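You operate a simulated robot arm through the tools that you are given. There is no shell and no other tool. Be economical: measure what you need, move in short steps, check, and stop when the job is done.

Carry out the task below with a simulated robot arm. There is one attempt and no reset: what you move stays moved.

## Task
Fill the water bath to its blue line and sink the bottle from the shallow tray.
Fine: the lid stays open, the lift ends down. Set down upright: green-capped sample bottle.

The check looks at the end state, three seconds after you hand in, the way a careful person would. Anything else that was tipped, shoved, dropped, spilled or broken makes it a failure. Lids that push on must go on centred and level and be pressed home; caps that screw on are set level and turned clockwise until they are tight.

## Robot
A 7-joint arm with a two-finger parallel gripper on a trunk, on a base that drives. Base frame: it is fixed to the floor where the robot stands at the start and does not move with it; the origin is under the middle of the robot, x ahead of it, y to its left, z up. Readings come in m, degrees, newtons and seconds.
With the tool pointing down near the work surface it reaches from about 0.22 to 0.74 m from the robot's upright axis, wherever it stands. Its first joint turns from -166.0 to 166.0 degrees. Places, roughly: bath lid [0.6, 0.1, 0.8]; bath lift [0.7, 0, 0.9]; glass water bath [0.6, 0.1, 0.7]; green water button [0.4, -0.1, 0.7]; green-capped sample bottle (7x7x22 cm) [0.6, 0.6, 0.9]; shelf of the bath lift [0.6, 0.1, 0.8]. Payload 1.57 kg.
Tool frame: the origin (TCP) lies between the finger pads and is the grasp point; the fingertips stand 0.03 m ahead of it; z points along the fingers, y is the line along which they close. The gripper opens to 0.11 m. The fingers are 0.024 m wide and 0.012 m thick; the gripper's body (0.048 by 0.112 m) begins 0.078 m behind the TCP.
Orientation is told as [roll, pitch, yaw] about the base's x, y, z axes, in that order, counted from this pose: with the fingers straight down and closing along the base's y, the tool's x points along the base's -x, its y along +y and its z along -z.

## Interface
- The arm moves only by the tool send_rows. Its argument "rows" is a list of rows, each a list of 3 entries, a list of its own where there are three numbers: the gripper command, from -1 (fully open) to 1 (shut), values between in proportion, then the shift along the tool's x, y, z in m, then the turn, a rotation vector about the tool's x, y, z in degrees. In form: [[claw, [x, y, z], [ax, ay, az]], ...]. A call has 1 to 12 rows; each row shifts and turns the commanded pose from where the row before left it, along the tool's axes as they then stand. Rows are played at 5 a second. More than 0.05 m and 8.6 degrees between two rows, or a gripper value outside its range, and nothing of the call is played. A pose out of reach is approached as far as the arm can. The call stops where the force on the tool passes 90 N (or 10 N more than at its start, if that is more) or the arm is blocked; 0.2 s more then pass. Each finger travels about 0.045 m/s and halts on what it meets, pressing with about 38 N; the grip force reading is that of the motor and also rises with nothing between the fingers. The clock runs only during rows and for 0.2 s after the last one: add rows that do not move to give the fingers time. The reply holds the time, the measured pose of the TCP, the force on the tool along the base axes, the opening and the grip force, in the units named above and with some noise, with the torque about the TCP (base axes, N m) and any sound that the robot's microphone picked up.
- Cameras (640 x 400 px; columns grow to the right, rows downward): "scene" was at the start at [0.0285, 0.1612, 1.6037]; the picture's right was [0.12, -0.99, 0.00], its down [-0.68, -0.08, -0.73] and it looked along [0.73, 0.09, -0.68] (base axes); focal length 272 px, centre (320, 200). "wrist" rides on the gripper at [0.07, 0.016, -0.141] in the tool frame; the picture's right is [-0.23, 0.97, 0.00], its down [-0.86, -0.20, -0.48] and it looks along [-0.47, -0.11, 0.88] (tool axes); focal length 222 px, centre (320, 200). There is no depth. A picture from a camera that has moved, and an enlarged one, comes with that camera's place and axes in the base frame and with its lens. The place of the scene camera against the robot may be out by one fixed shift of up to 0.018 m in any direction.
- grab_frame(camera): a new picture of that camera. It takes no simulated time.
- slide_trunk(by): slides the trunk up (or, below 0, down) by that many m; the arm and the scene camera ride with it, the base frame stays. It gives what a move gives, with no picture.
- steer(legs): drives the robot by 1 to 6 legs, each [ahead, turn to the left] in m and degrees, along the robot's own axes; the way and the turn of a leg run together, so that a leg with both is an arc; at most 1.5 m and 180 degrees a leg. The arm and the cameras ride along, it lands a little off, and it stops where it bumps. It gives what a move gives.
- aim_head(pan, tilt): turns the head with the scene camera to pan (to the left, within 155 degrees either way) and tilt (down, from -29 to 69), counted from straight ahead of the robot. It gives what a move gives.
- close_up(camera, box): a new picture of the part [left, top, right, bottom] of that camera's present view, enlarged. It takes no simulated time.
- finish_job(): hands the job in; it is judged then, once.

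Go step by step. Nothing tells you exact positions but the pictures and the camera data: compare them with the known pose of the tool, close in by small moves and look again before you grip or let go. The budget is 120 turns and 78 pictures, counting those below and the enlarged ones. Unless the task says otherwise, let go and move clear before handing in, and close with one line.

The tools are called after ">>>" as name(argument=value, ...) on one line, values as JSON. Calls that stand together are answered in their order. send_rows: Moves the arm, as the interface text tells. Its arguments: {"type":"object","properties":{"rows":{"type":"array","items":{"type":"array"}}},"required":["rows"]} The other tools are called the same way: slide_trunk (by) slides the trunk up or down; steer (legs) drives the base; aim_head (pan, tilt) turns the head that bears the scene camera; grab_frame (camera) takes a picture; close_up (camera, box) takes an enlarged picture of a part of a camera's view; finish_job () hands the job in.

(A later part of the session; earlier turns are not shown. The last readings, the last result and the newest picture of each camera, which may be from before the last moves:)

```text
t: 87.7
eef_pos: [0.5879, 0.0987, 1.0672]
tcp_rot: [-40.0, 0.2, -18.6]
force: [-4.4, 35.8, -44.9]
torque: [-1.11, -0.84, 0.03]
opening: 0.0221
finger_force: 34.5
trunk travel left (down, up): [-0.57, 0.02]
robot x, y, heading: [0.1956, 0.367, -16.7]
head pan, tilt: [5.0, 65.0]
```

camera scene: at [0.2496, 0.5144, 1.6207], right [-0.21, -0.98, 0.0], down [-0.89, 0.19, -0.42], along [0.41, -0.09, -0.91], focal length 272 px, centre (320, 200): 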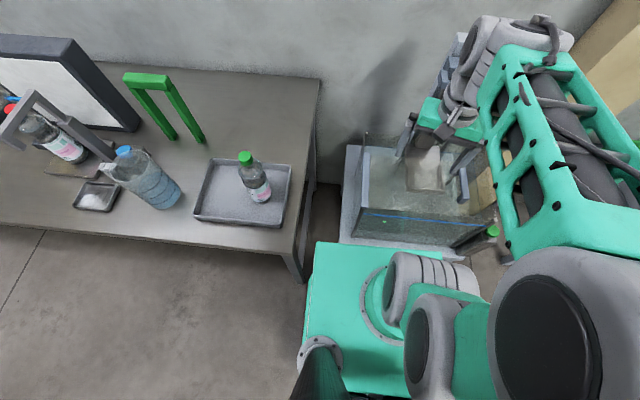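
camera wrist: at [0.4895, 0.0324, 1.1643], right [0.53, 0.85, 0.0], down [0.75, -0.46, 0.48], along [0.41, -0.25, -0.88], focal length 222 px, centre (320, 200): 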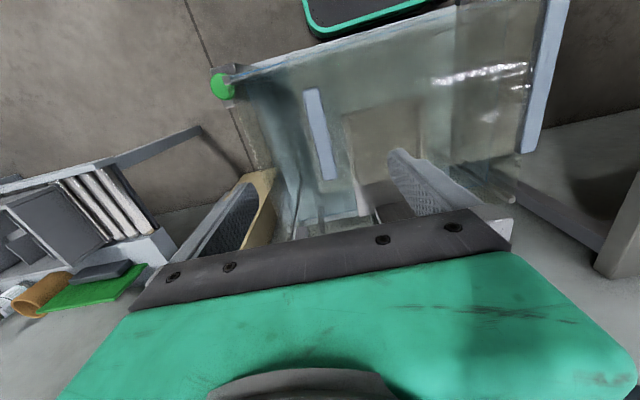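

>>> send_rows(rows=[[1, [0, 0.007, 0], [0, 0, 0]], [1, [0, 0.0044, -0.0232], [4, 0, 0]], [1, [0, 0.0044, -0.0232], [4, 0, 0]], [1, [0, 0.0044, -0.0232], [4, 0, 0]], [1, [0, 0.0044, -0.0232], [4, 0, 0]], [1, [0, 0, 0], [0, 0, 0]]])

```text
t: 89.0
eef_pos: [0.6103, 0.169, 1.1139]
tcp_rot: [-55.2, -0.1, -18.8]
force: [-16.0, 2.7, 1.6]
torque: [-0.06, 0.98, 0.08]
opening: 0.0224
finger_force: 35.0
out of reach, approached as far as the arm can: row 5
trunk travel left (down, up): [-0.57, 0.02]
robot x, y, heading: [0.1954, 0.3681, -16.8]
head pan, tilt: [5.0, 65.0]
```

>>> aim_head(pan=0, tilt=40)

>>> grab_frame(camera="scene")

```text
t: 89.9
eef_pos: [0.6114, 0.1691, 1.1123]
tcp_rot: [-55.1, -0.2, -18.7]
force: [-15.3, 0.4, 7.4]
torque: [-0.03, 0.69, 0.48]
opening: 0.0224
finger_force: 34.9
trunk travel left (down, up): [-0.57, 0.02]
robot x, y, heading: [0.1984, 0.3668, -17.2]
head pan, tilt: [0.0, 40.0]
```

```text
45 pictures are left
camera scene: at [0.2681, 0.503, 1.6531], right [-0.29, -0.96, 0.0], down [-0.61, 0.19, -0.77], along [0.73, -0.22, -0.64], focal length 272 px, centre (320, 200)
```

scene: 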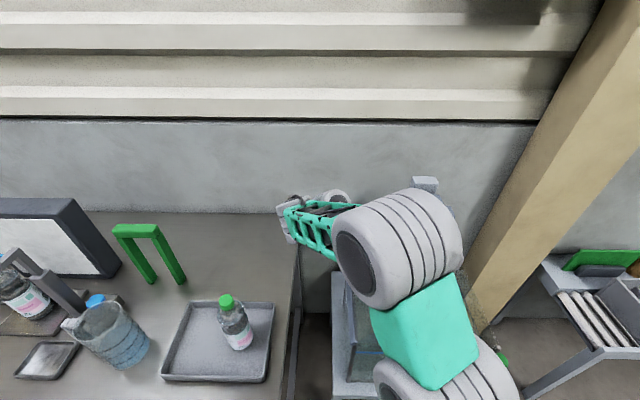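

The wrist is limited in this orientation, not the reach. I'll pivot the gripper about its closing axis so its body leans toward the robot, which keeps the grip on the bar, then continue.

>>> send_rows(rows=[[1, [0, 0, 0], [0, -6, 0]], [1, [0, 0, 0], [0, -6, 0]], [1, [0, 0, 0], [0, -6, 0]], [1, [0, 0, 0], [0, -6, 0]], [1, [0, 0, 0], [0, 0, 0]]])

```text
t: 91.1
eef_pos: [0.6118, 0.1684, 1.1128]
tcp_rot: [-58.6, -13.5, 1.6]
force: [1.8, -14.8, 23.4]
torque: [-0.03, 0.56, 0.34]
opening: 0.0223
finger_force: 34.9
trunk travel left (down, up): [-0.57, 0.02]
robot x, y, heading: [0.2012, 0.3662, -17.0]
head pan, tilt: [0.0, 40.0]
```

>>> send_rows(rows=[[1, [-0.0094, 0.003, -0.0212], [3.65, 0, -1.63]], [1, [-0.0094, 0.0038, -0.0212], [3.65, 0, -1.63]], [1, [-0.0094, 0.0038, -0.0212], [3.65, 0, -1.63]], [1, [0, 0, 0], [0, 0, 0]]])

```text
t: 92.1
eef_pos: [0.6302, 0.2207, 1.1313]
tcp_rot: [-68.1, -9.5, 3.6]
force: [6.5, -6.6, 20.0]
torque: [0.07, 0.74, 0.05]
opening: 0.0221
finger_force: 34.5
out of reach, approached as far as the arm can: row 3
trunk travel left (down, up): [-0.57, 0.02]
robot x, y, heading: [0.1924, 0.3631, -16.9]
head pan, tilt: [0.0, 40.0]
```

>>> send_rows(rows=[[1, [0, 0, 0], [0, -6, 0]], [1, [0, 0, 0], [0, -6, 0]], [1, [0, 0, 0], [0, -6, 0]], [1, [0, 0, 0], [0, 0, 0]]])

>>> grab_frame(camera="scene")

>>> grab_frame(camera="wrist")

```text
t: 93.1
eef_pos: [0.6283, 0.221, 1.1324]
tcp_rot: [-73.4, -14.3, 21.3]
force: [-2.8, -3.0, 1.4]
torque: [-0.24, 0.86, -0.39]
opening: 0.022
finger_force: 34.5
trunk travel left (down, up): [-0.57, 0.02]
robot x, y, heading: [0.1977, 0.3632, -16.9]
head pan, tilt: [0.0, 40.0]
```

```text
44 pictures are left
camera scene: at [0.2703, 0.5022, 1.6529], right [-0.29, -0.96, 0.0], down [-0.61, 0.19, -0.77], along [0.73, -0.22, -0.64], focal length 272 px, centre (320, 200)
```

scene: 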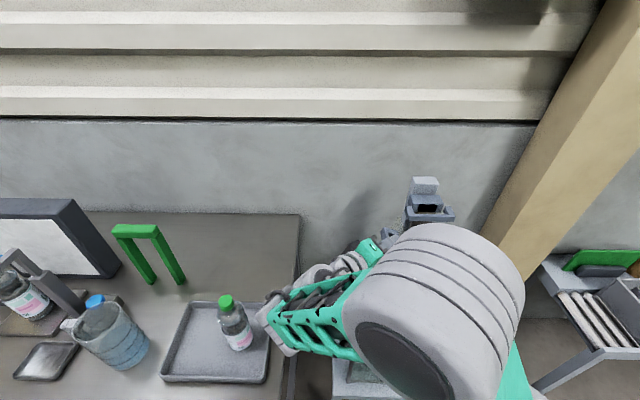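

```text
43 pictures are left
camera wrist: at [0.5097, 0.3244, 1.1384], right [0.32, 0.42, -0.85], down [0.55, 0.64, 0.53], along [0.77, -0.64, -0.03], focal length 222 px, centre (320, 200)
```

wrist: 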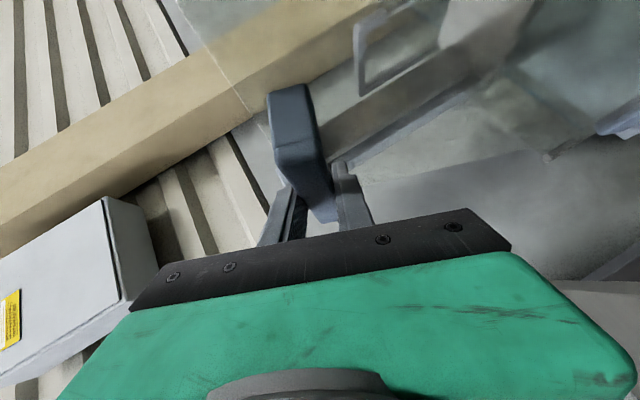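

>>> send_rows(rows=[[1, [-0.0155, 0.0038, -0.0172], [2.97, 0, -2.68]], [1, [-0.0155, 0.0038, -0.0172], [2.97, 0, -2.68]], [1, [-0.0155, 0.0038, -0.0172], [2.97, 0, -2.68]], [1, [0, 0, 0], [0, 0, 0]]])

```text
t: 93.8
eef_pos: [0.6362, 0.2444, 1.1369]
tcp_rot: [-80.2, -12.8, 22.6]
force: [-35.1, -13.3, 52.9]
torque: [0.33, 0.54, 1.61]
opening: 0.0257
finger_force: 36.1
out of reach, approached as far as the arm can: row 2, 3
trunk travel left (down, up): [-0.57, 0.02]
robot x, y, heading: [0.1964, 0.363, -17.2]
head pan, tilt: [0.0, 40.0]
stopped in row 3: the force on the tool passed its limit at 127 N (the readings are from after the stop); the commanded pose is now the measured one
```

>>> send_rows(rows=[[1, [-0.0025, -0.004, 0], [0, 0, 0]], [1, [-0.0067, 0.0008, -0.0075], [0, 0, 0]], [1, [-0.0067, 0.001, -0.0075], [0, 0, 0]], [1, [0, 0, 0], [0, 0, 0]]])

```text
t: 94.5
eef_pos: [0.6369, 0.2462, 1.1379]
tcp_rot: [-81.5, -12.3, 22.8]
force: [-7.4, -5.7, 65.7]
torque: [1.35, 1.74, -0.49]
opening: 0.0242
finger_force: 36.2
out of reach, approached as far as the arm can: row 1, 2, 3
trunk travel left (down, up): [-0.57, 0.02]
robot x, y, heading: [0.198, 0.3655, -17.3]
head pan, tilt: [0.0, 40.0]
stopped in row 3: the force on the tool passed its limit at 106 N (the readings are from after the stop); the commanded pose is now the measured one
```

Arm joint limits block further motion, but turning the base left moves the hand almost exactly along the lid's arc. I'll relieve the vertical load with the trunk, then turn the base 5°.

>>> slide_trunk(by=0.005)

>>> steer(legs=[[0, 4]])

```text
t: 95.1
eef_pos: [0.6411, 0.2468, 1.1377]
tcp_rot: [-81.4, -11.6, 23.0]
force: [7.1, -6.6, 13.6]
torque: [0.8, 1.31, 0.68]
opening: 0.0236
finger_force: 36.0
trunk travel left (down, up): [-0.575, 0.015]
robot x, y, heading: [0.1962, 0.3657, -17.0]
head pan, tilt: [0.0, 40.0]
```

```text
t: 95.9
eef_pos: [0.6552, 0.2815, 1.1413]
tcp_rot: [-79.0, -13.9, 27.0]
force: [-13.9, 1.2, 30.8]
torque: [0.74, 1.22, 1.54]
opening: 0.0237
finger_force: 35.8
trunk travel left (down, up): [-0.575, 0.015]
robot x, y, heading: [0.1978, 0.3659, -12.9]
head pan, tilt: [0.0, 40.0]
```

That works well: the lid is at about 77°. Continue.

>>> slide_trunk(by=0.003)

>>> steer(legs=[[0, 5]])

```text
t: 96.4
eef_pos: [0.6551, 0.2808, 1.1401]
tcp_rot: [-78.8, -13.7, 26.9]
force: [-20.6, 5.0, -16.0]
torque: [-0.17, 0.77, 0.9]
opening: 0.0236
finger_force: 36.5
trunk travel left (down, up): [-0.578, 0.012]
robot x, y, heading: [0.194, 0.3651, -13.0]
head pan, tilt: [0.0, 40.0]
```

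```text
t: 97.5
eef_pos: [0.6671, 0.3172, 1.1387]
tcp_rot: [-78.3, -14.0, 31.8]
force: [12.1, -3.9, -8.0]
torque: [-0.26, -0.91, -0.16]
opening: 0.0239
finger_force: 36.2
trunk travel left (down, up): [-0.578, 0.012]
robot x, y, heading: [0.194, 0.3655, -8.7]
head pan, tilt: [0.0, 40.0]
stopped in leg 1: the robot was blocked; the commanded pose is now the measured one
```

>>> aim_head(pan=-20, tilt=65)

>>> grab_frame(camera="scene")

>>> grab_frame(camera="wrist")

```text
t: 98.4
eef_pos: [0.666, 0.3172, 1.1393]
tcp_rot: [-78.4, -13.9, 31.8]
force: [15.5, -6.7, -10.0]
torque: [-0.48, -0.91, -0.06]
opening: 0.0238
finger_force: 36.1
trunk travel left (down, up): [-0.578, 0.012]
robot x, y, heading: [0.1941, 0.3629, -8.8]
head pan, tilt: [-20.0, 65.0]
```

```text
42 pictures are left
camera scene: at [0.2228, 0.4934, 1.6287], right [-0.48, -0.88, 0.0], down [-0.8, 0.44, -0.42], along [0.37, -0.2, -0.91], focal length 272 px, centre (320, 200)
```

scene: 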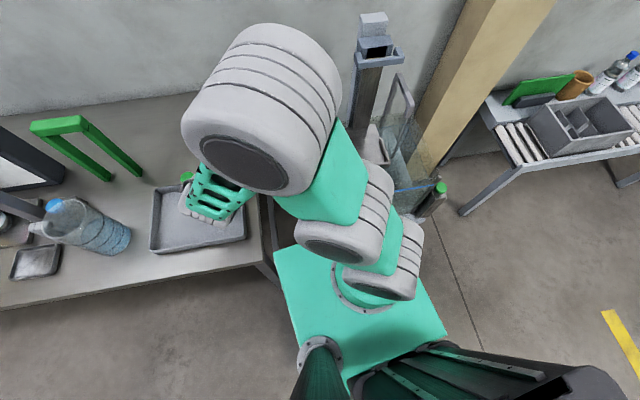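

```text
41 pictures are left
camera wrist: at [0.5322, 0.3998, 1.134], right [0.28, 0.41, -0.87], down [0.42, 0.76, 0.49], along [0.86, -0.5, 0.04], focal length 222 px, centre (320, 200)
```

wrist: 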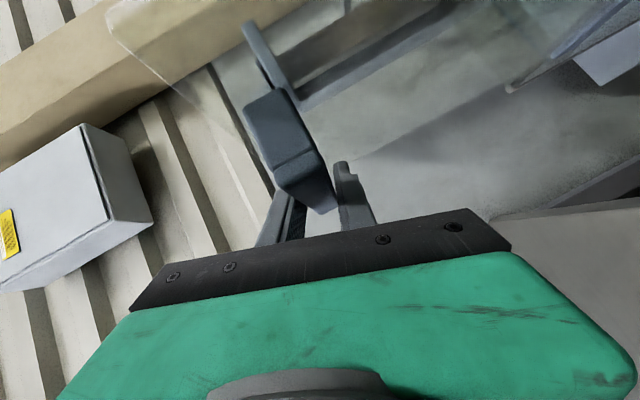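

The wrist is clear of the bottle and forces are low, so the base's front corner probably touches the bath stand. I'll back off 2 cm (sliding along the bar) and continue turning.

>>> steer(legs=[[-0.02, 0]])

>>> steer(legs=[[0, 4]])

```text
t: 99.2
eef_pos: [0.6466, 0.3192, 1.1379]
tcp_rot: [-78.3, -14.0, 31.7]
force: [17.8, -7.6, -3.3]
torque: [-0.47, -0.58, -0.91]
opening: 0.0239
finger_force: 35.8
trunk travel left (down, up): [-0.578, 0.012]
robot x, y, heading: [0.1762, 0.3675, -8.8]
head pan, tilt: [-20.0, 65.0]
```

```text
t: 100.0
eef_pos: [0.6478, 0.3515, 1.1367]
tcp_rot: [-78.1, -13.8, 35.5]
force: [7.3, -6.8, -33.6]
torque: [-0.74, -1.81, 0.39]
opening: 0.0251
finger_force: 36.4
trunk travel left (down, up): [-0.578, 0.012]
robot x, y, heading: [0.1752, 0.3697, -4.6]
head pan, tilt: [-20.0, 65.0]
```

>>> slide_trunk(by=-0.004)

>>> steer(legs=[[0, 5]])

```text
t: 100.6
eef_pos: [0.6466, 0.3516, 1.1375]
tcp_rot: [-78.4, -14.1, 35.6]
force: [21.6, -4.8, 20.8]
torque: [-0.51, -1.28, -1.02]
opening: 0.0247
finger_force: 36.3
trunk travel left (down, up): [-0.574, 0.016]
robot x, y, heading: [0.1754, 0.3644, -5.0]
head pan, tilt: [-20.0, 65.0]
```

```text
t: 101.5
eef_pos: [0.6468, 0.3913, 1.1295]
tcp_rot: [-77.7, -13.4, 40.4]
force: [4.1, -12.4, -41.7]
torque: [-0.49, -1.55, -0.41]
opening: 0.0268
finger_force: 37.9
trunk travel left (down, up): [-0.574, 0.016]
robot x, y, heading: [0.1781, 0.3664, -0.0]
head pan, tilt: [-20.0, 65.0]
```

>>> slide_trunk(by=-0.006)

>>> steer(legs=[[0, 5]])

>>> grab_frame(camera="scene")

>>> grab_frame(camera="wrist")

```text
t: 102.0
eef_pos: [0.6476, 0.3931, 1.1289]
tcp_rot: [-78.2, -13.8, 40.7]
force: [21.8, -0.6, 29.0]
torque: [-0.61, -1.74, -0.45]
opening: 0.0265
finger_force: 37.6
trunk travel left (down, up): [-0.568, 0.022]
robot x, y, heading: [0.1809, 0.3664, 0.3]
head pan, tilt: [-20.0, 65.0]
```

```text
t: 102.9
eef_pos: [0.6394, 0.4321, 1.1245]
tcp_rot: [-77.8, -13.4, 45.3]
force: [0.4, 0.0, 0.6]
torque: [0.02, 0.01, -0.02]
opening: 0.0
finger_force: 21.3
trunk travel left (down, up): [-0.568, 0.022]
robot x, y, heading: [0.1764, 0.3673, 5.2]
head pan, tilt: [-20.0, 65.0]
```

```text
40 pictures are left
camera scene: at [0.1662, 0.4978, 1.6181], right [-0.25, -0.97, 0.0], down [-0.88, 0.23, -0.42], along [0.41, -0.11, -0.91], focal length 272 px, centre (320, 200)
```

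scene: 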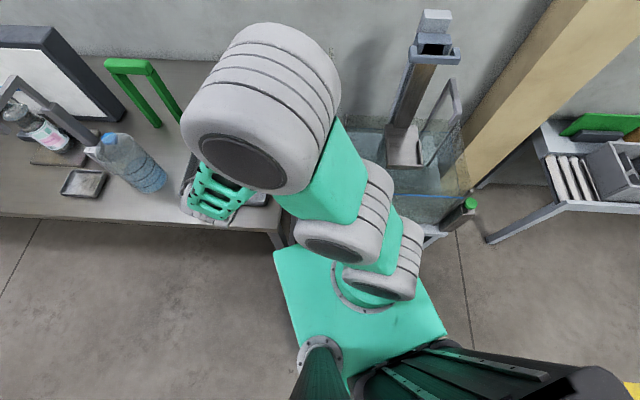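

```text
39 pictures are left
camera wrist: at [0.4897, 0.481, 1.1211], right [0.16, 0.46, -0.87], down [0.23, 0.84, 0.49], along [0.96, -0.28, 0.03], focal length 222 px, centre (320, 200)
```

wrist: 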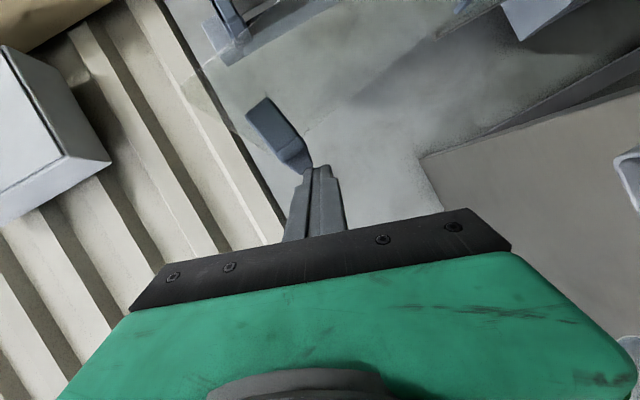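

The bar slipped free with the lid past vertical, resting open. I'll back the base away, then restore the tool to pointing down.

>>> steer(legs=[[-0.16, 0]])

>>> grab_frame(camera="scene")

```text
t: 104.3
eef_pos: [0.4825, 0.4168, 1.1243]
tcp_rot: [-77.8, -13.3, 45.3]
force: [-0.8, -0.4, 0.1]
torque: [-0.01, 0.01, 0.02]
opening: 0.0
finger_force: 20.9
trunk travel left (down, up): [-0.568, 0.022]
robot x, y, heading: [0.018, 0.3555, 5.3]
head pan, tilt: [-20.0, 65.0]
```

```text
38 pictures are left
camera scene: at [0.0079, 0.4825, 1.6187], right [-0.25, -0.97, 0.0], down [-0.88, 0.23, -0.42], along [0.41, -0.11, -0.91], focal length 272 px, centre (320, 200)
```

scene: 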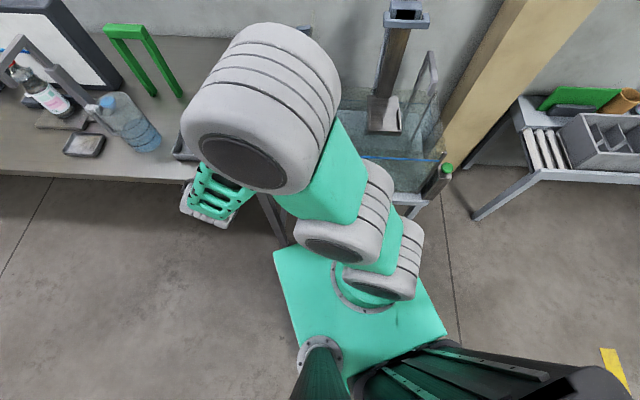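

>>> send_rows(rows=[[1, [0, 0, 0], [0, 8, 0]], [1, [0, 0, 0], [0, 8, 0]], [1, [0, 0, 0], [0, 8, 0]], [1, [0, 0, 0], [-8, 0, 0]], [1, [0, 0, 0], [-8, 0, 0]], [1, [0, 0, 0], [-8, 0, 0]], [1, [0, 0, 0], [0, 0, 0]]])

```text
t: 105.9
eef_pos: [0.4686, 0.3927, 1.0789]
tcp_rot: [-50.5, -9.5, 29.5]
force: [-0.7, -0.9, 0.1]
torque: [0.01, 0.02, 0.04]
opening: 0.0003
finger_force: 21.8
out of reach, approached as far as the arm can: row 1, 2, 3
trunk travel left (down, up): [-0.568, 0.022]
robot x, y, heading: [0.0194, 0.3524, 5.2]
head pan, tilt: [-20.0, 65.0]
```

>>> send_rows(rows=[[1, [0, 0, 0], [-8, 0, 0]], [1, [0, 0, 0], [-8, 0, 0]], [1, [0, 0, 0], [0, 7.4, 0]], [1, [0, 0, 0], [0, 7.4, 0]], [-1, [0, 0, 0], [-8, 0, 0]], [-1, [0, 0, 0], [-8, 0, 0]], [-1, [0, 0, 0], [-8, 0, 0]], [-1, [0, 0, 0], [-8, 0, 0]], [-1, [0, 0, 0], [0, 0, 0]]])

>>> aim_head(pan=0, tilt=45)

>>> grab_frame(camera="scene")

>>> grab_frame(camera="wrist")

```text
t: 107.9
eef_pos: [0.4686, 0.3921, 1.0804]
tcp_rot: [-2.2, 2.9, 21.1]
force: [0.3, -0.3, 0.4]
torque: [-0.01, 0.0, 0.02]
opening: 0.1039
finger_force: 0.1
trunk travel left (down, up): [-0.568, 0.022]
robot x, y, heading: [0.0142, 0.3536, 5.5]
head pan, tilt: [-20.0, 65.0]
```

```text
t: 108.7
eef_pos: [0.4683, 0.392, 1.0794]
tcp_rot: [-2.0, 2.7, 21.1]
force: [-0.6, -0.1, 0.3]
torque: [0.01, 0.01, 0.01]
opening: 0.11
finger_force: 0.1
trunk travel left (down, up): [-0.568, 0.022]
robot x, y, heading: [0.0185, 0.3526, 5.5]
head pan, tilt: [0.0, 45.0]
```

```text
37 pictures are left
camera scene: at [0.0308, 0.5053, 1.6436], right [0.09, -1.0, 0.0], down [-0.7, -0.07, -0.71], along [0.7, 0.07, -0.71], focal length 272 px, centre (320, 200)
```

scene: 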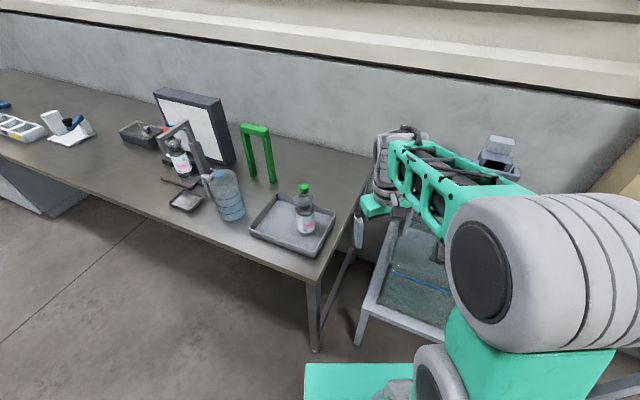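

```text
36 pictures are left
camera wrist: at [0.4027, 0.3896, 1.2228], right [-0.14, 0.99, -0.05], down [0.88, 0.15, 0.44], along [0.45, 0.02, -0.89], focal length 222 px, centre (320, 200)
```

wrist: 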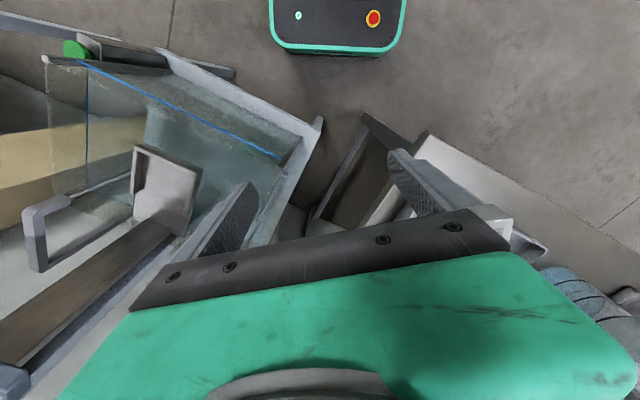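

The lid stands open and the lift shelf is now plainly visible. Next I'll drive a bit closer and go above the bottle for a look.

>>> steer(legs=[[0.09, 0]])

>>> send_rows(rows=[[-1, [0, 0, -0.04], [2, -2.7, 4]], [-1, [0, 0, -0.04], [0, 0, 5]], [-1, [-0.01, 0.04, 0], [0, 0, 5]], [-1, [-0.01, 0.04, 0], [0, 0, 5]], [-1, [-0.01, 0.04, 0], [0, 0, 0]], [-1, [-0.01, 0.04, 0], [0, 0, 0]], [-1, [0, 0, 0], [0, 0, 0]]])

>>> grab_frame(camera="wrist")

```text
t: 109.8
eef_pos: [0.5264, 0.3969, 1.0792]
tcp_rot: [-1.7, 4.5, 20.4]
force: [-39.7, -0.8, 22.7]
torque: [-0.47, -3.96, -0.94]
opening: 0.1098
finger_force: 0.0
trunk travel left (down, up): [-0.568, 0.022]
robot x, y, heading: [0.0936, 0.3577, 5.2]
head pan, tilt: [0.0, 45.0]
stopped in leg 1: the robot was blocked; the commanded pose is now the measured one
```

```text
t: 111.5
eef_pos: [0.5597, 0.5668, 1.1428]
tcp_rot: [-4.3, 0.7, 1.6]
force: [0.7, -0.5, -0.2]
torque: [0.0, 0.02, -0.03]
opening: 0.11
finger_force: 0.1
trunk travel left (down, up): [-0.568, 0.022]
robot x, y, heading: [0.0943, 0.357, 5.2]
head pan, tilt: [0.0, 45.0]
```

```text
35 pictures are left
camera wrist: at [0.4925, 0.5902, 1.2824], right [0.2, 0.98, -0.07], down [0.86, -0.14, 0.48], along [0.46, -0.16, -0.87], focal length 222 px, centre (320, 200)
```

wrist: 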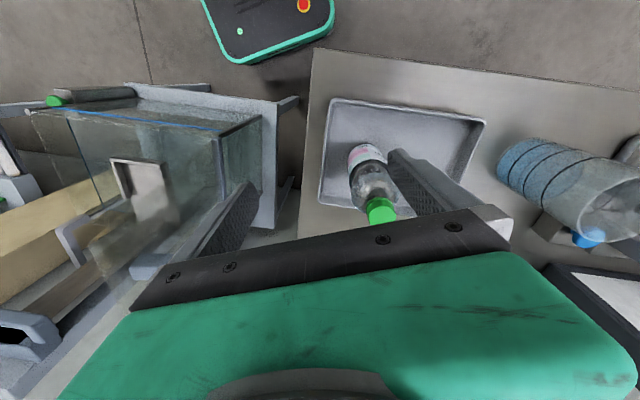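

I brushed the lid's edge during that drive; I'll check it later. The bottle stands upright near (0.65, 0.62); I'll move nearer and look again.

>>> send_rows(rows=[[-1, [-0.027, 0.015, 0], [-4.3, 0, 0]], [-1, [-0.027, 0.015, 0], [0, 0, 0]], [-1, [-0.027, 0.015, 0], [0, 0, 0]], [-1, [0, 0, 0], [0, 0, 0]]])

>>> grab_frame(camera="wrist")

>>> grab_frame(camera="scene")

```text
t: 112.5
eef_pos: [0.6394, 0.6132, 1.1396]
tcp_rot: [0.0, 0.7, 1.7]
force: [0.3, -0.2, 0.0]
torque: [0.0, 0.0, -0.02]
opening: 0.1101
finger_force: 0.1
trunk travel left (down, up): [-0.568, 0.022]
robot x, y, heading: [0.089, 0.357, 5.4]
head pan, tilt: [0.0, 45.0]
```

```text
34 pictures are left
camera wrist: at [0.5721, 0.6268, 1.2802], right [0.2, 0.98, 0.0], down [0.87, -0.17, 0.47], along [0.46, -0.09, -0.88], focal length 222 px, centre (320, 200)
```

wrist: 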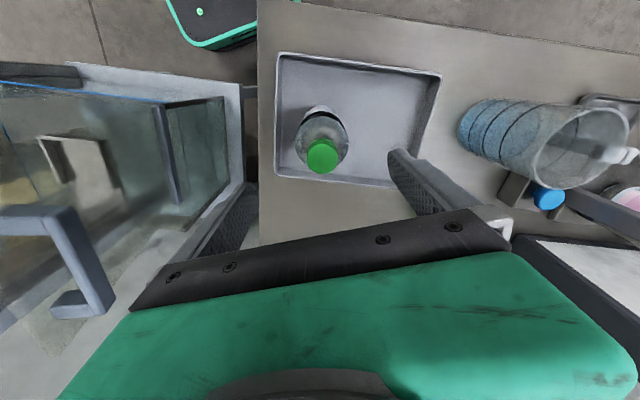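

```text
33 pictures are left
camera scene: at [0.1051, 0.5123, 1.6437], right [0.09, -1.0, 0.0], down [-0.7, -0.07, -0.71], along [0.7, 0.07, -0.71], focal length 272 px, centre (320, 200)
```

scene: 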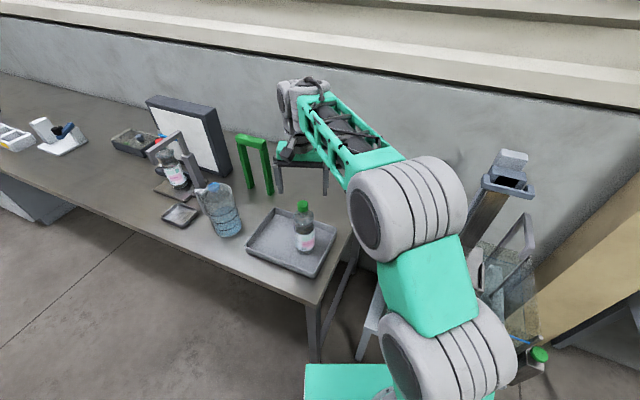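

Cap triangulates to (0.642, 0.616), top z≈1.04. I'll zoom in on the bottle's profile to pick the grip height.

>>> close_up(camera="scene", box=[275, 190, 335, 265])

>>> close_up(camera="wrist", box=[270, 80, 380, 190])

```text
5.33 times, centred on (305, 228) of scene
camera zoom: at [0.1051, 0.5123, 1.6437], right [0.09, -1.0, 0.0], down [-0.7, -0.07, -0.71], along [0.7, 0.07, -0.71], focal length 1448 px, centre (400, 53)
```

zoom: 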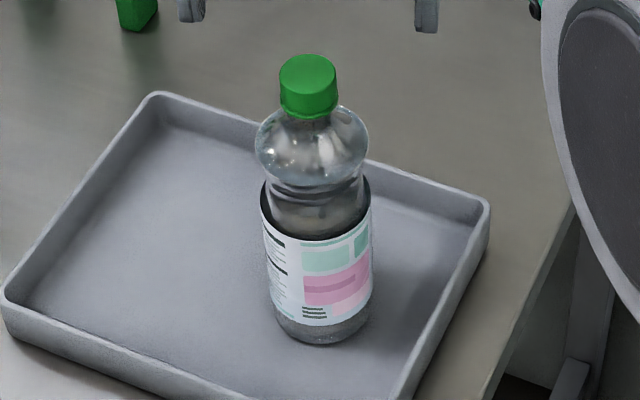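

```text
3.64 times, centred on (325, 135) of wrist
camera zoom: at [0.5721, 0.6268, 1.2802], right [0.2, 0.98, 0.0], down [0.87, -0.17, 0.47], along [0.46, -0.09, -0.88], focal length 808 px, centre (302, 436)
```

zoom: 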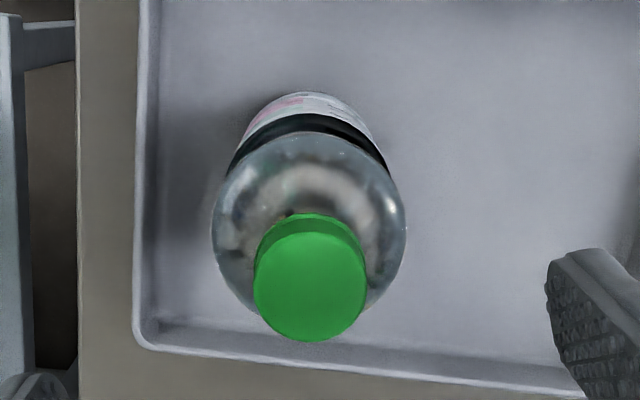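

The bottle has a cap over a round 7 cm bulb; I'll grip the bulb at its widest (TCP z≈0.985) from above.

>>> send_rows(rows=[[-1, [-0.003, 0.003, 0.04], [0, 0, 0]], [-1, [0, 0, 0.04], [0, 0, 0]], [-1, [0, 0, 0.03], [0, 0, 0]], [-1, [0, 0, 0.025], [0, 0, 0]], [-1, [0, 0, 0], [0, 0, 0]]])

>>> close_up(camera="scene", box=[255, 150, 355, 265])

>>> grab_frame(camera="wrist")

```text
t: 113.7
eef_pos: [0.641, 0.6161, 1.0036]
tcp_rot: [0.0, 0.6, 1.6]
force: [1.2, -0.1, -0.1]
torque: [0.01, 0.03, -0.02]
opening: 0.11
finger_force: 0.0
trunk travel left (down, up): [-0.568, 0.022]
robot x, y, heading: [0.0919, 0.3612, 5.5]
head pan, tilt: [0.0, 45.0]
```

```text
3.48 times, centred on (305, 208) of scene
camera zoom: at [0.1052, 0.5125, 1.6437], right [0.09, -1.0, 0.0], down [-0.7, -0.07, -0.71], along [0.7, 0.07, -0.71], focal length 944 px, centre (372, 174)
```

zoom: 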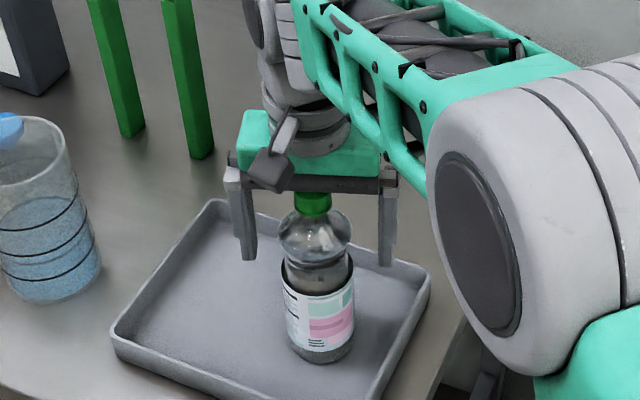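

```text
29 pictures are left
camera wrist: at [0.5739, 0.6294, 1.1458], right [0.2, 0.98, 0.0], down [0.87, -0.17, 0.47], along [0.46, -0.09, -0.88], focal length 222 px, centre (320, 200)
```

wrist: 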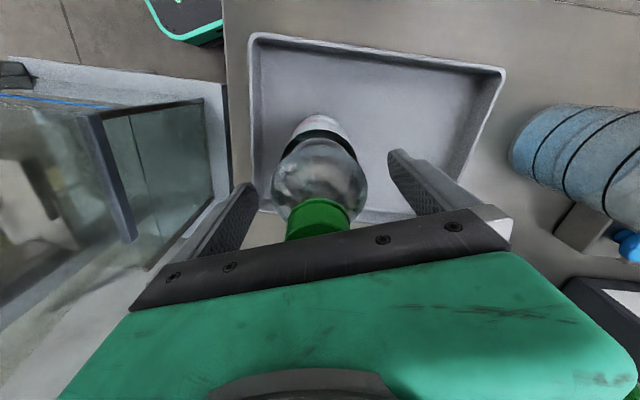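

Well centred. Lower 1.5 cm more and close.

>>> send_rows(rows=[[-1, [0, 0, 0.008], [0, 0, 0]], [-1, [0, 0, 0.007], [0, 0, 0]], [-1, [0, 0, 0], [0, 0, 0]], [0.2, [0, 0, 0], [0, 0, 0]], [1, [0, 0, 0], [0, 0, 0]], [1, [0, 0, 0], [0, 0, 0]], [1, [0, 0, 0], [0, 0, 0]], [1, [0, 0, 0], [0, 0, 0]], [1, [0, 0, 0], [0, 0, 0]]])

```text
t: 115.7
eef_pos: [0.6409, 0.616, 0.9937]
tcp_rot: [0.1, 0.3, 1.6]
force: [7.6, 4.5, 33.6]
torque: [0.47, -0.06, -0.1]
opening: 0.064
finger_force: 38.2
trunk travel left (down, up): [-0.568, 0.022]
robot x, y, heading: [0.0918, 0.3593, 5.4]
head pan, tilt: [0.0, 45.0]
```

The pads met the bulb above its equator and slid up. I'll reopen, go ~1 cm lower and regrip.

>>> send_rows(rows=[[0.1, [0, 0, 0], [0, 0, 0]], [-0.2, [0, 0, 0], [0, 0, 0]], [-0.2, [0, 0, 0], [0, 0, 0]], [-0.2, [0, 0, 0.006], [0, 0, 0]], [-0.2, [0, 0, 0.006], [0, 0, 0]], [-0.2, [0, 0, 0], [0, 0, 0]], [1, [0, 0, 0], [0, 0, 0]], [1, [0, 0, 0], [0, 0, 0]], [1, [0, 0, 0], [0, 0, 0]], [1, [0, 0, 0], [0, 0, 0]]])

```text
t: 117.8
eef_pos: [0.6436, 0.6154, 0.9934]
tcp_rot: [0.8, -1.0, 1.5]
force: [-5.3, -7.8, 85.6]
torque: [-1.99, 1.3, -0.29]
opening: 0.064
finger_force: 37.9
trunk travel left (down, up): [-0.568, 0.022]
robot x, y, heading: [0.092, 0.3581, 5.3]
head pan, tilt: [0.0, 45.0]
```

>>> send_rows(rows=[[-1, [0, 0, -0.012], [0, 0, 0]], [-1, [0, 0, 0], [0, 0, 0]], [-1, [0, 0, 0], [0, 0, 0]], [-1, [0, 0, 0], [0, 0, 0]], [-1, [0, 0, 0], [0, 0, 0]]])

>>> close_up(camera="scene", box=[255, 150, 355, 265])

```text
t: 119.0
eef_pos: [0.641, 0.6161, 0.9935]
tcp_rot: [0.1, 0.4, 1.7]
force: [5.2, -1.0, 37.1]
torque: [-0.04, 0.4, 0.02]
opening: 0.1099
finger_force: 0.1
trunk travel left (down, up): [-0.568, 0.022]
robot x, y, heading: [0.0921, 0.3608, 5.1]
head pan, tilt: [0.0, 45.0]
```

```text
3.48 times, centred on (305, 208) of scene
camera zoom: at [0.1029, 0.5108, 1.6439], right [0.09, -1.0, 0.0], down [-0.7, -0.07, -0.71], along [0.71, 0.07, -0.71], focal length 944 px, centre (372, 174)
```

zoom: 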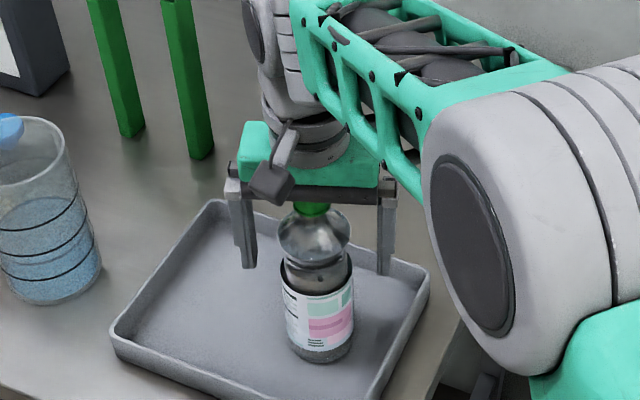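

Even open, there is 37 N upward: the cap top touches the palm, so the cap top is at z≈1.07 and the 64 mm was the bulb's width. I'll rise 1 cm and grip there.

>>> send_rows(rows=[[-1, [0, 0, -0.006], [0, 0, 0]], [-1, [0, 0, -0.004], [0, 0, 0]], [-1, [0, 0, 0], [0, 0, 0]]])

>>> send_rows(rows=[[1, [0, 0, 0], [0, 0, 0]], [1, [0, 0, 0], [0, 0, 0]], [1, [0, 0, 0], [0, 0, 0]], [1, [0, 0, 0], [0, 0, 0]], [1, [0, 0, 0], [0, 0, 0]]])

```text
t: 119.8
eef_pos: [0.6398, 0.6154, 0.9991]
tcp_rot: [0.0, 0.8, 1.7]
force: [0.0, 0.1, -0.4]
torque: [0.01, 0.03, 0.02]
opening: 0.1097
finger_force: 0.1
trunk travel left (down, up): [-0.568, 0.022]
robot x, y, heading: [0.093, 0.3603, 5.5]
head pan, tilt: [0.0, 45.0]
```

```text
t: 121.0
eef_pos: [0.6414, 0.6159, 0.9994]
tcp_rot: [-0.1, 0.8, 1.7]
force: [0.0, 0.0, -0.5]
torque: [0.04, 0.06, 0.01]
opening: 0.0643
finger_force: 35.0
trunk travel left (down, up): [-0.568, 0.022]
robot x, y, heading: [0.0953, 0.361, 4.9]
head pan, tilt: [0.0, 45.0]
```

A clean grip with no side load. Lift slowly.

>>> send_rows(rows=[[1, [0, 0, -0.01], [0, 0, 0]], [1, [0, 0, -0.02], [0, 0, 0]], [1, [0, 0, -0.03], [0, 0, 0]], [1, [0, 0, -0.03], [0, 0, 0]], [1, [0, 0, -0.03], [0, 0, 0]], [1, [0, 0, 0], [0, 0, 0]]])

>>> grab_frame(camera="scene")

```text
t: 122.5
eef_pos: [0.6438, 0.6155, 1.1208]
tcp_rot: [-0.1, 0.6, 1.7]
force: [-0.1, 0.2, -5.6]
torque: [-0.03, -0.03, -0.01]
opening: 0.0641
finger_force: 38.5
trunk travel left (down, up): [-0.568, 0.022]
robot x, y, heading: [0.094, 0.3564, 5.4]
head pan, tilt: [0.0, 45.0]
```

```text
27 pictures are left
camera scene: at [0.1056, 0.5127, 1.6436], right [0.09, -1.0, 0.0], down [-0.7, -0.07, -0.71], along [0.7, 0.07, -0.71], focal length 272 px, centre (320, 200)
```

scene: 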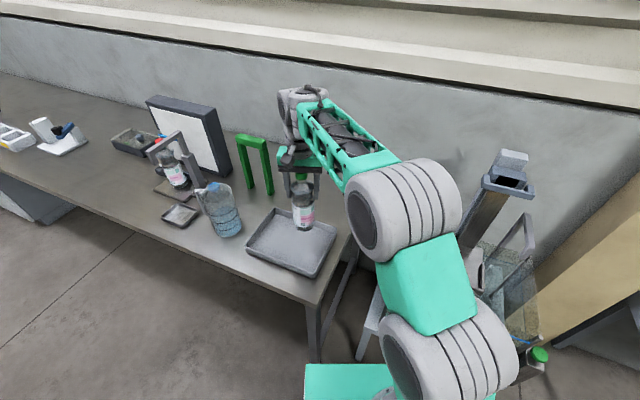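

Bottle is held upright (~0.57 kg). I'll retract the arm, back off and drive around to the bath's front.

>>> send_rows(rows=[[1, [0.03, -0.005, -0.01], [0, 0, 0]], [1, [0.035, -0.01, 0], [0, 0, 0]], [1, [0.035, -0.01, 0], [0, 0, 0]], [1, [0.035, -0.01, 0], [0, 0, 0]], [1, [0.035, -0.01, 0], [0, 0, 0]], [1, [0, 0, 0], [0, 0, 0]]])

>>> steer(legs=[[-0.2, 0]])

>>> grab_frame(camera="scene")

```text
t: 123.8
eef_pos: [0.4735, 0.5654, 1.1315]
tcp_rot: [0.0, 0.7, 1.7]
force: [-0.7, -0.8, -5.2]
torque: [0.03, -0.02, -0.02]
opening: 0.064
finger_force: 37.9
trunk travel left (down, up): [-0.568, 0.022]
robot x, y, heading: [0.0959, 0.3581, 5.3]
head pan, tilt: [0.0, 45.0]
```

```text
t: 125.5
eef_pos: [0.2723, 0.5465, 1.1312]
tcp_rot: [-0.1, 0.6, 1.8]
force: [-0.2, -0.3, -5.8]
torque: [-0.01, -0.05, -0.01]
opening: 0.0639
finger_force: 37.4
trunk travel left (down, up): [-0.568, 0.022]
robot x, y, heading: [-0.1071, 0.3407, 5.7]
head pan, tilt: [0.0, 45.0]
```

```text
26 pictures are left
camera scene: at [-0.0949, 0.4936, 1.6437], right [0.1, -1.0, 0.0], down [-0.7, -0.07, -0.71], along [0.7, 0.07, -0.71], focal length 272 px, centre (320, 200)
```

scene: 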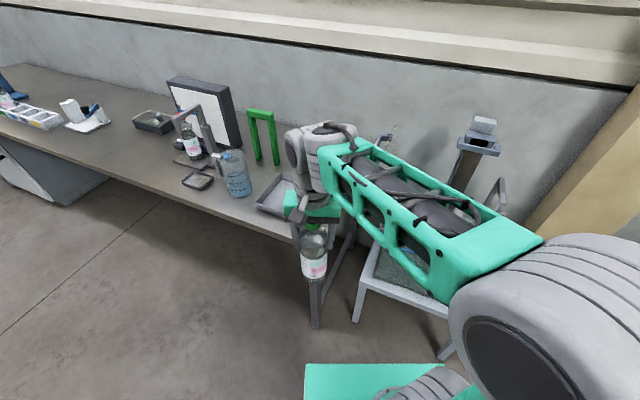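

>>> steer(legs=[[0, -95.7], [0.34, 0], [0, 73], [0.13, 0]])

>>> grab_frame(camera="scene")

>>> grab_frame(camera="wrist")

```text
t: 135.7
eef_pos: [0.4531, 0.0264, 1.1311]
tcp_rot: [0.0, 0.7, -18.9]
force: [1.1, 0.9, -4.6]
torque: [-0.02, 0.0, 0.01]
opening: 0.0643
finger_force: 38.2
trunk travel left (down, up): [-0.568, 0.022]
robot x, y, heading: [0.0272, -0.0319, -15.2]
head pan, tilt: [0.0, 45.0]
```

```text
25 pictures are left
camera scene: at [0.0924, 0.1077, 1.6436], right [-0.26, -0.96, 0.0], down [-0.68, 0.19, -0.71], along [0.68, -0.19, -0.71], focal length 272 px, centre (320, 200)
```

scene: 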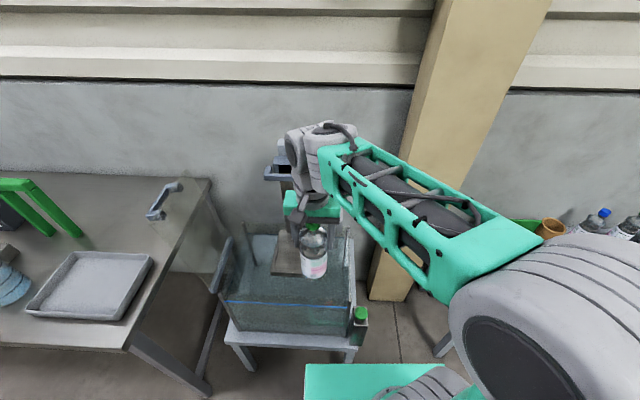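

```text
24 pictures are left
camera wrist: at [0.395, 0.0633, 1.2725], right [0.53, 0.85, 0.0], down [0.75, -0.47, 0.47], along [0.4, -0.25, -0.88], focal length 222 px, centre (320, 200)
```

wrist: 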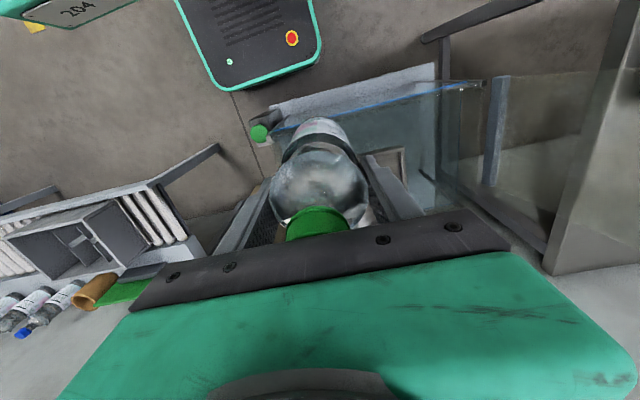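

All in place: lid resting open at left, bottle in hand before the bath. I'll zoom in on the shelf and lift.

>>> close_up(camera="scene", box=[200, 130, 380, 370])

```text
1.67 times, centred on (290, 250) of scene
camera zoom: at [0.0924, 0.1077, 1.6436], right [-0.26, -0.96, 0.0], down [-0.68, 0.19, -0.71], along [0.68, -0.19, -0.71], focal length 453 px, centre (370, 117)
```

zoom: 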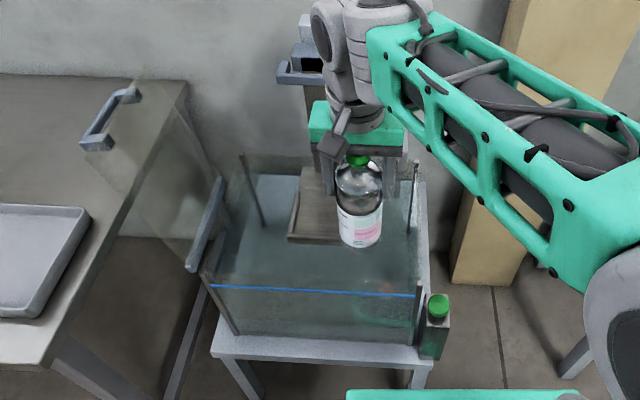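

Shelf centre triangulates to about (0.64, 0.07, 0.81), raised at rim height; the lift's U-handle is near (0.70, 0.05, 1.13). I'll move the bottle over the front half of the shelf and look.

>>> send_rows(rows=[[1, [-0.0285, 0.0199, 0], [0, 0, 0]], [1, [-0.0285, 0.0199, 0], [0, 0, 0]], [1, [-0.0285, 0.0199, 0], [0, 0, 0]], [1, [-0.0285, 0.0199, 0], [0, 0, 0]], [1, [-0.0285, 0.0199, 0], [0, 0, 0]], [1, [0, 0, 0.04], [0, 0, 0]], [1, [0, 0, 0.04], [0, 0, 0]], [1, [0, 0, 0], [0, 0, 0]]])

>>> close_up(camera="scene", box=[200, 90, 380, 330])

>>> grab_frame(camera="wrist")

```text
t: 137.5
eef_pos: [0.6189, 0.0759, 1.048]
tcp_rot: [0.1, 0.7, -18.9]
force: [1.0, 0.7, -4.7]
torque: [0.0, 0.02, 0.01]
opening: 0.064
finger_force: 38.0
trunk travel left (down, up): [-0.568, 0.022]
robot x, y, heading: [0.0226, -0.0331, -15.5]
head pan, tilt: [0.0, 45.0]
```

```text
1.67 times, centred on (290, 210) of scene
camera zoom: at [0.0917, 0.1081, 1.6437], right [-0.26, -0.96, 0.0], down [-0.68, 0.19, -0.71], along [0.68, -0.19, -0.71], focal length 453 px, centre (370, 183)
```

zoom: 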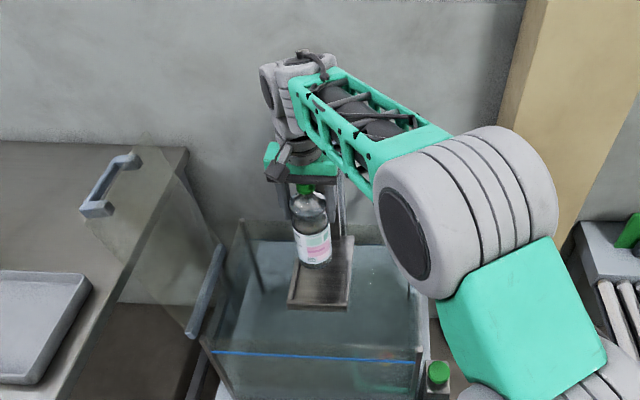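

```text
21 pictures are left
camera wrist: at [0.561, 0.112, 1.1895], right [0.53, 0.85, 0.0], down [0.75, -0.47, 0.47], along [0.4, -0.25, -0.88], focal length 222 px, centre (320, 200)
```

wrist: 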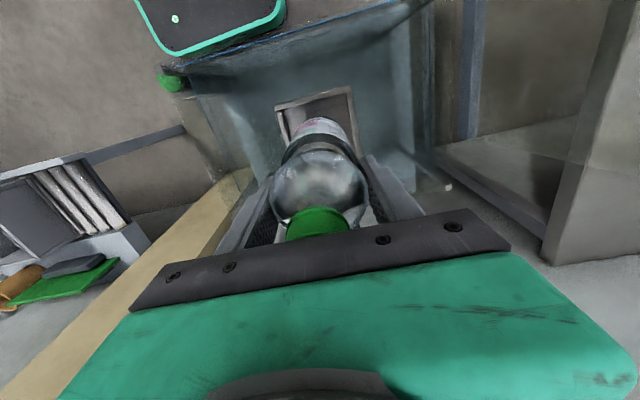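

The shelf front edge and centre line agree with the estimate; bottle is laterally centred. Shift 1 cm deeper and descend carefully.

>>> send_rows(rows=[[1, [-0.01, 0, 0], [0, 0, 0]], [1, [0, 0, 0.03], [0, 0, 0]], [1, [0, 0, 0.03], [0, 0, 0]], [1, [0, 0, 0], [0, 0, 0]]])

>>> close_up(camera="scene", box=[260, 150, 340, 250])

```text
t: 138.5
eef_pos: [0.6292, 0.0717, 0.9898]
tcp_rot: [0.1, 0.7, -18.9]
force: [0.3, -0.3, -5.4]
torque: [-0.02, -0.02, 0.01]
opening: 0.0639
finger_force: 38.5
trunk travel left (down, up): [-0.568, 0.022]
robot x, y, heading: [0.0237, -0.0314, -15.5]
head pan, tilt: [0.0, 45.0]
```

```text
4.00 times, centred on (300, 200) of scene
camera zoom: at [0.0917, 0.108, 1.6437], right [-0.26, -0.96, 0.0], down [-0.68, 0.19, -0.71], along [0.68, -0.19, -0.71], focal length 1086 px, centre (400, 200)
```

zoom: 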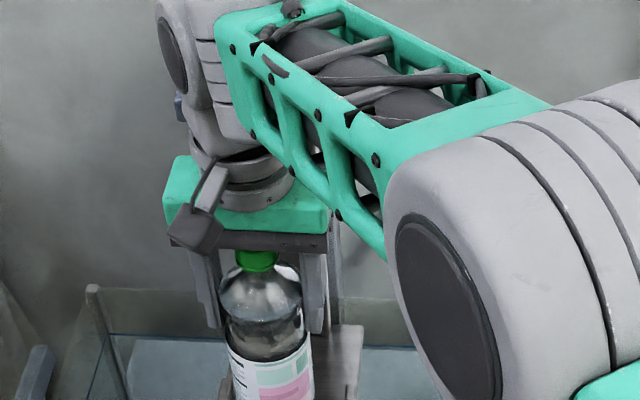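

>>> send_rows(rows=[[1, [0, 0, 0.006], [0, 0, 0]], [1, [0, 0, 0.006], [0, 0, 0]], [1, [0, 0, 0.006], [0, 0, 0]], [1, [0, 0, 0], [0, 0, 0]]])

>>> send_rows(rows=[[1, [0, 0, 0.005], [0, 0, 0]], [1, [0, 0, 0], [0, 0, 0]]])

```text
t: 139.5
eef_pos: [0.6282, 0.0728, 0.972]
tcp_rot: [0.0, 0.8, -18.9]
force: [-0.2, 0.4, -5.7]
torque: [0.0, -0.04, 0.02]
opening: 0.0639
finger_force: 37.8
trunk travel left (down, up): [-0.568, 0.022]
robot x, y, heading: [0.0224, -0.0341, -15.0]
head pan, tilt: [0.0, 45.0]
```

```text
t: 140.1
eef_pos: [0.6273, 0.072, 0.9647]
tcp_rot: [0.0, 0.6, -18.9]
force: [-0.5, -0.1, -4.3]
torque: [0.04, 0.01, 0.02]
opening: 0.0638
finger_force: 38.2
trunk travel left (down, up): [-0.568, 0.022]
robot x, y, heading: [0.0282, -0.0328, -15.1]
head pan, tilt: [0.0, 45.0]
```

>>> send_rows(rows=[[1, [0, 0, 0.004], [0, 0, 0]], [1, [0, 0, 0], [0, 0, 0]]])

>>> send_rows(rows=[[1, [0, 0, 0.004], [0, 0, 0]], [1, [0, 0, 0], [0, 0, 0]]])

>>> send_rows(rows=[[1, [0, 0, 0.003], [0, 0, 0]], [1, [0, 0, 0], [0, 0, 0]]])

```text
t: 140.7
eef_pos: [0.6276, 0.0731, 0.9623]
tcp_rot: [-0.1, 0.8, -19.0]
force: [-0.7, -0.1, -5.2]
torque: [0.0, -0.01, -0.03]
opening: 0.0642
finger_force: 38.1
trunk travel left (down, up): [-0.568, 0.022]
robot x, y, heading: [0.0257, -0.035, -15.3]
head pan, tilt: [0.0, 45.0]
```

```text
t: 141.3
eef_pos: [0.6273, 0.0721, 0.9584]
tcp_rot: [0.0, 0.7, -18.9]
force: [0.3, -0.6, -4.6]
torque: [-0.03, 0.0, 0.01]
opening: 0.0641
finger_force: 38.6
trunk travel left (down, up): [-0.568, 0.022]
robot x, y, heading: [0.0272, -0.0301, -15.3]
head pan, tilt: [0.0, 45.0]
```

```text
t: 141.9
eef_pos: [0.6258, 0.0731, 0.9559]
tcp_rot: [0.0, 0.8, -19.0]
force: [0.6, -0.7, -4.8]
torque: [0.02, -0.03, -0.02]
opening: 0.0639
finger_force: 38.7
trunk travel left (down, up): [-0.568, 0.022]
robot x, y, heading: [0.0238, -0.0344, -15.2]
head pan, tilt: [0.0, 45.0]
```

>>> send_rows(rows=[[1, [0, 0, 0.004], [0, 0, 0]], [1, [0, 0, 0], [0, 0, 0]]])

>>> send_rows(rows=[[1, [0, 0, 0.004], [0, 0, 0]], [1, [0, 0, 0], [0, 0, 0]]])

>>> close_up(camera="wrist", box=[220, 40, 440, 240])

```text
t: 142.5
eef_pos: [0.627, 0.0727, 0.9513]
tcp_rot: [0.0, 0.7, -18.8]
force: [0.0, 0.4, -5.0]
torque: [-0.01, 0.0, 0.02]
opening: 0.0639
finger_force: 38.2
trunk travel left (down, up): [-0.568, 0.022]
robot x, y, heading: [0.021, -0.0336, -15.0]
head pan, tilt: [0.0, 45.0]
```

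```text
t: 143.1
eef_pos: [0.6276, 0.0719, 0.9475]
tcp_rot: [0.1, 0.7, -18.8]
force: [-0.4, 0.7, -5.7]
torque: [-0.04, 0.01, 0.01]
opening: 0.0642
finger_force: 38.2
trunk travel left (down, up): [-0.568, 0.022]
robot x, y, heading: [0.023, -0.0309, -15.2]
head pan, tilt: [0.0, 45.0]
```

```text
2.00 times, centred on (330, 140) of wrist
camera zoom: at [0.5689, 0.1087, 1.0891], right [0.53, 0.85, 0.0], down [0.75, -0.47, 0.47], along [0.4, -0.25, -0.88], focal length 444 px, centre (300, 320)
```

zoom: 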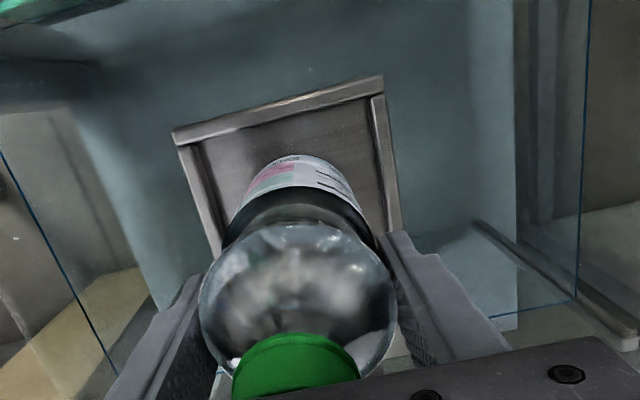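

No contact yet; keep lowering in small steps and watching the vertical force.

>>> send_rows(rows=[[1, [0, 0, 0.004], [0, 0, 0]], [1, [0, 0, 0], [0, 0, 0]]])

>>> send_rows(rows=[[1, [0, 0, 0.004], [0, 0, 0]], [1, [0, 0, 0], [0, 0, 0]]])

>>> send_rows(rows=[[1, [0, 0, 0.003], [0, 0, 0]], [1, [0, 0, 0], [0, 0, 0]]])

```text
t: 143.7
eef_pos: [0.6277, 0.0721, 0.9432]
tcp_rot: [0.1, 0.7, -18.9]
force: [-0.1, -0.1, -4.8]
torque: [-0.02, -0.01, 0.01]
opening: 0.0641
finger_force: 38.3
trunk travel left (down, up): [-0.568, 0.022]
robot x, y, heading: [0.0218, -0.0312, -15.1]
head pan, tilt: [0.0, 45.0]
```

```text
t: 144.3
eef_pos: [0.6271, 0.0731, 0.9411]
tcp_rot: [0.0, 0.7, -18.9]
force: [-0.9, -1.7, 1.6]
torque: [-0.16, 0.18, -0.02]
opening: 0.0639
finger_force: 37.8
trunk travel left (down, up): [-0.568, 0.022]
robot x, y, heading: [0.0233, -0.0342, -15.3]
head pan, tilt: [0.0, 45.0]
```

```text
t: 144.9
eef_pos: [0.6278, 0.0729, 0.9359]
tcp_rot: [0.1, 0.6, -18.9]
force: [0.9, 0.9, 1.3]
torque: [0.03, -0.13, 0.02]
opening: 0.0638
finger_force: 38.0
trunk travel left (down, up): [-0.568, 0.022]
robot x, y, heading: [0.0222, -0.0328, -14.7]
head pan, tilt: [0.0, 45.0]
```

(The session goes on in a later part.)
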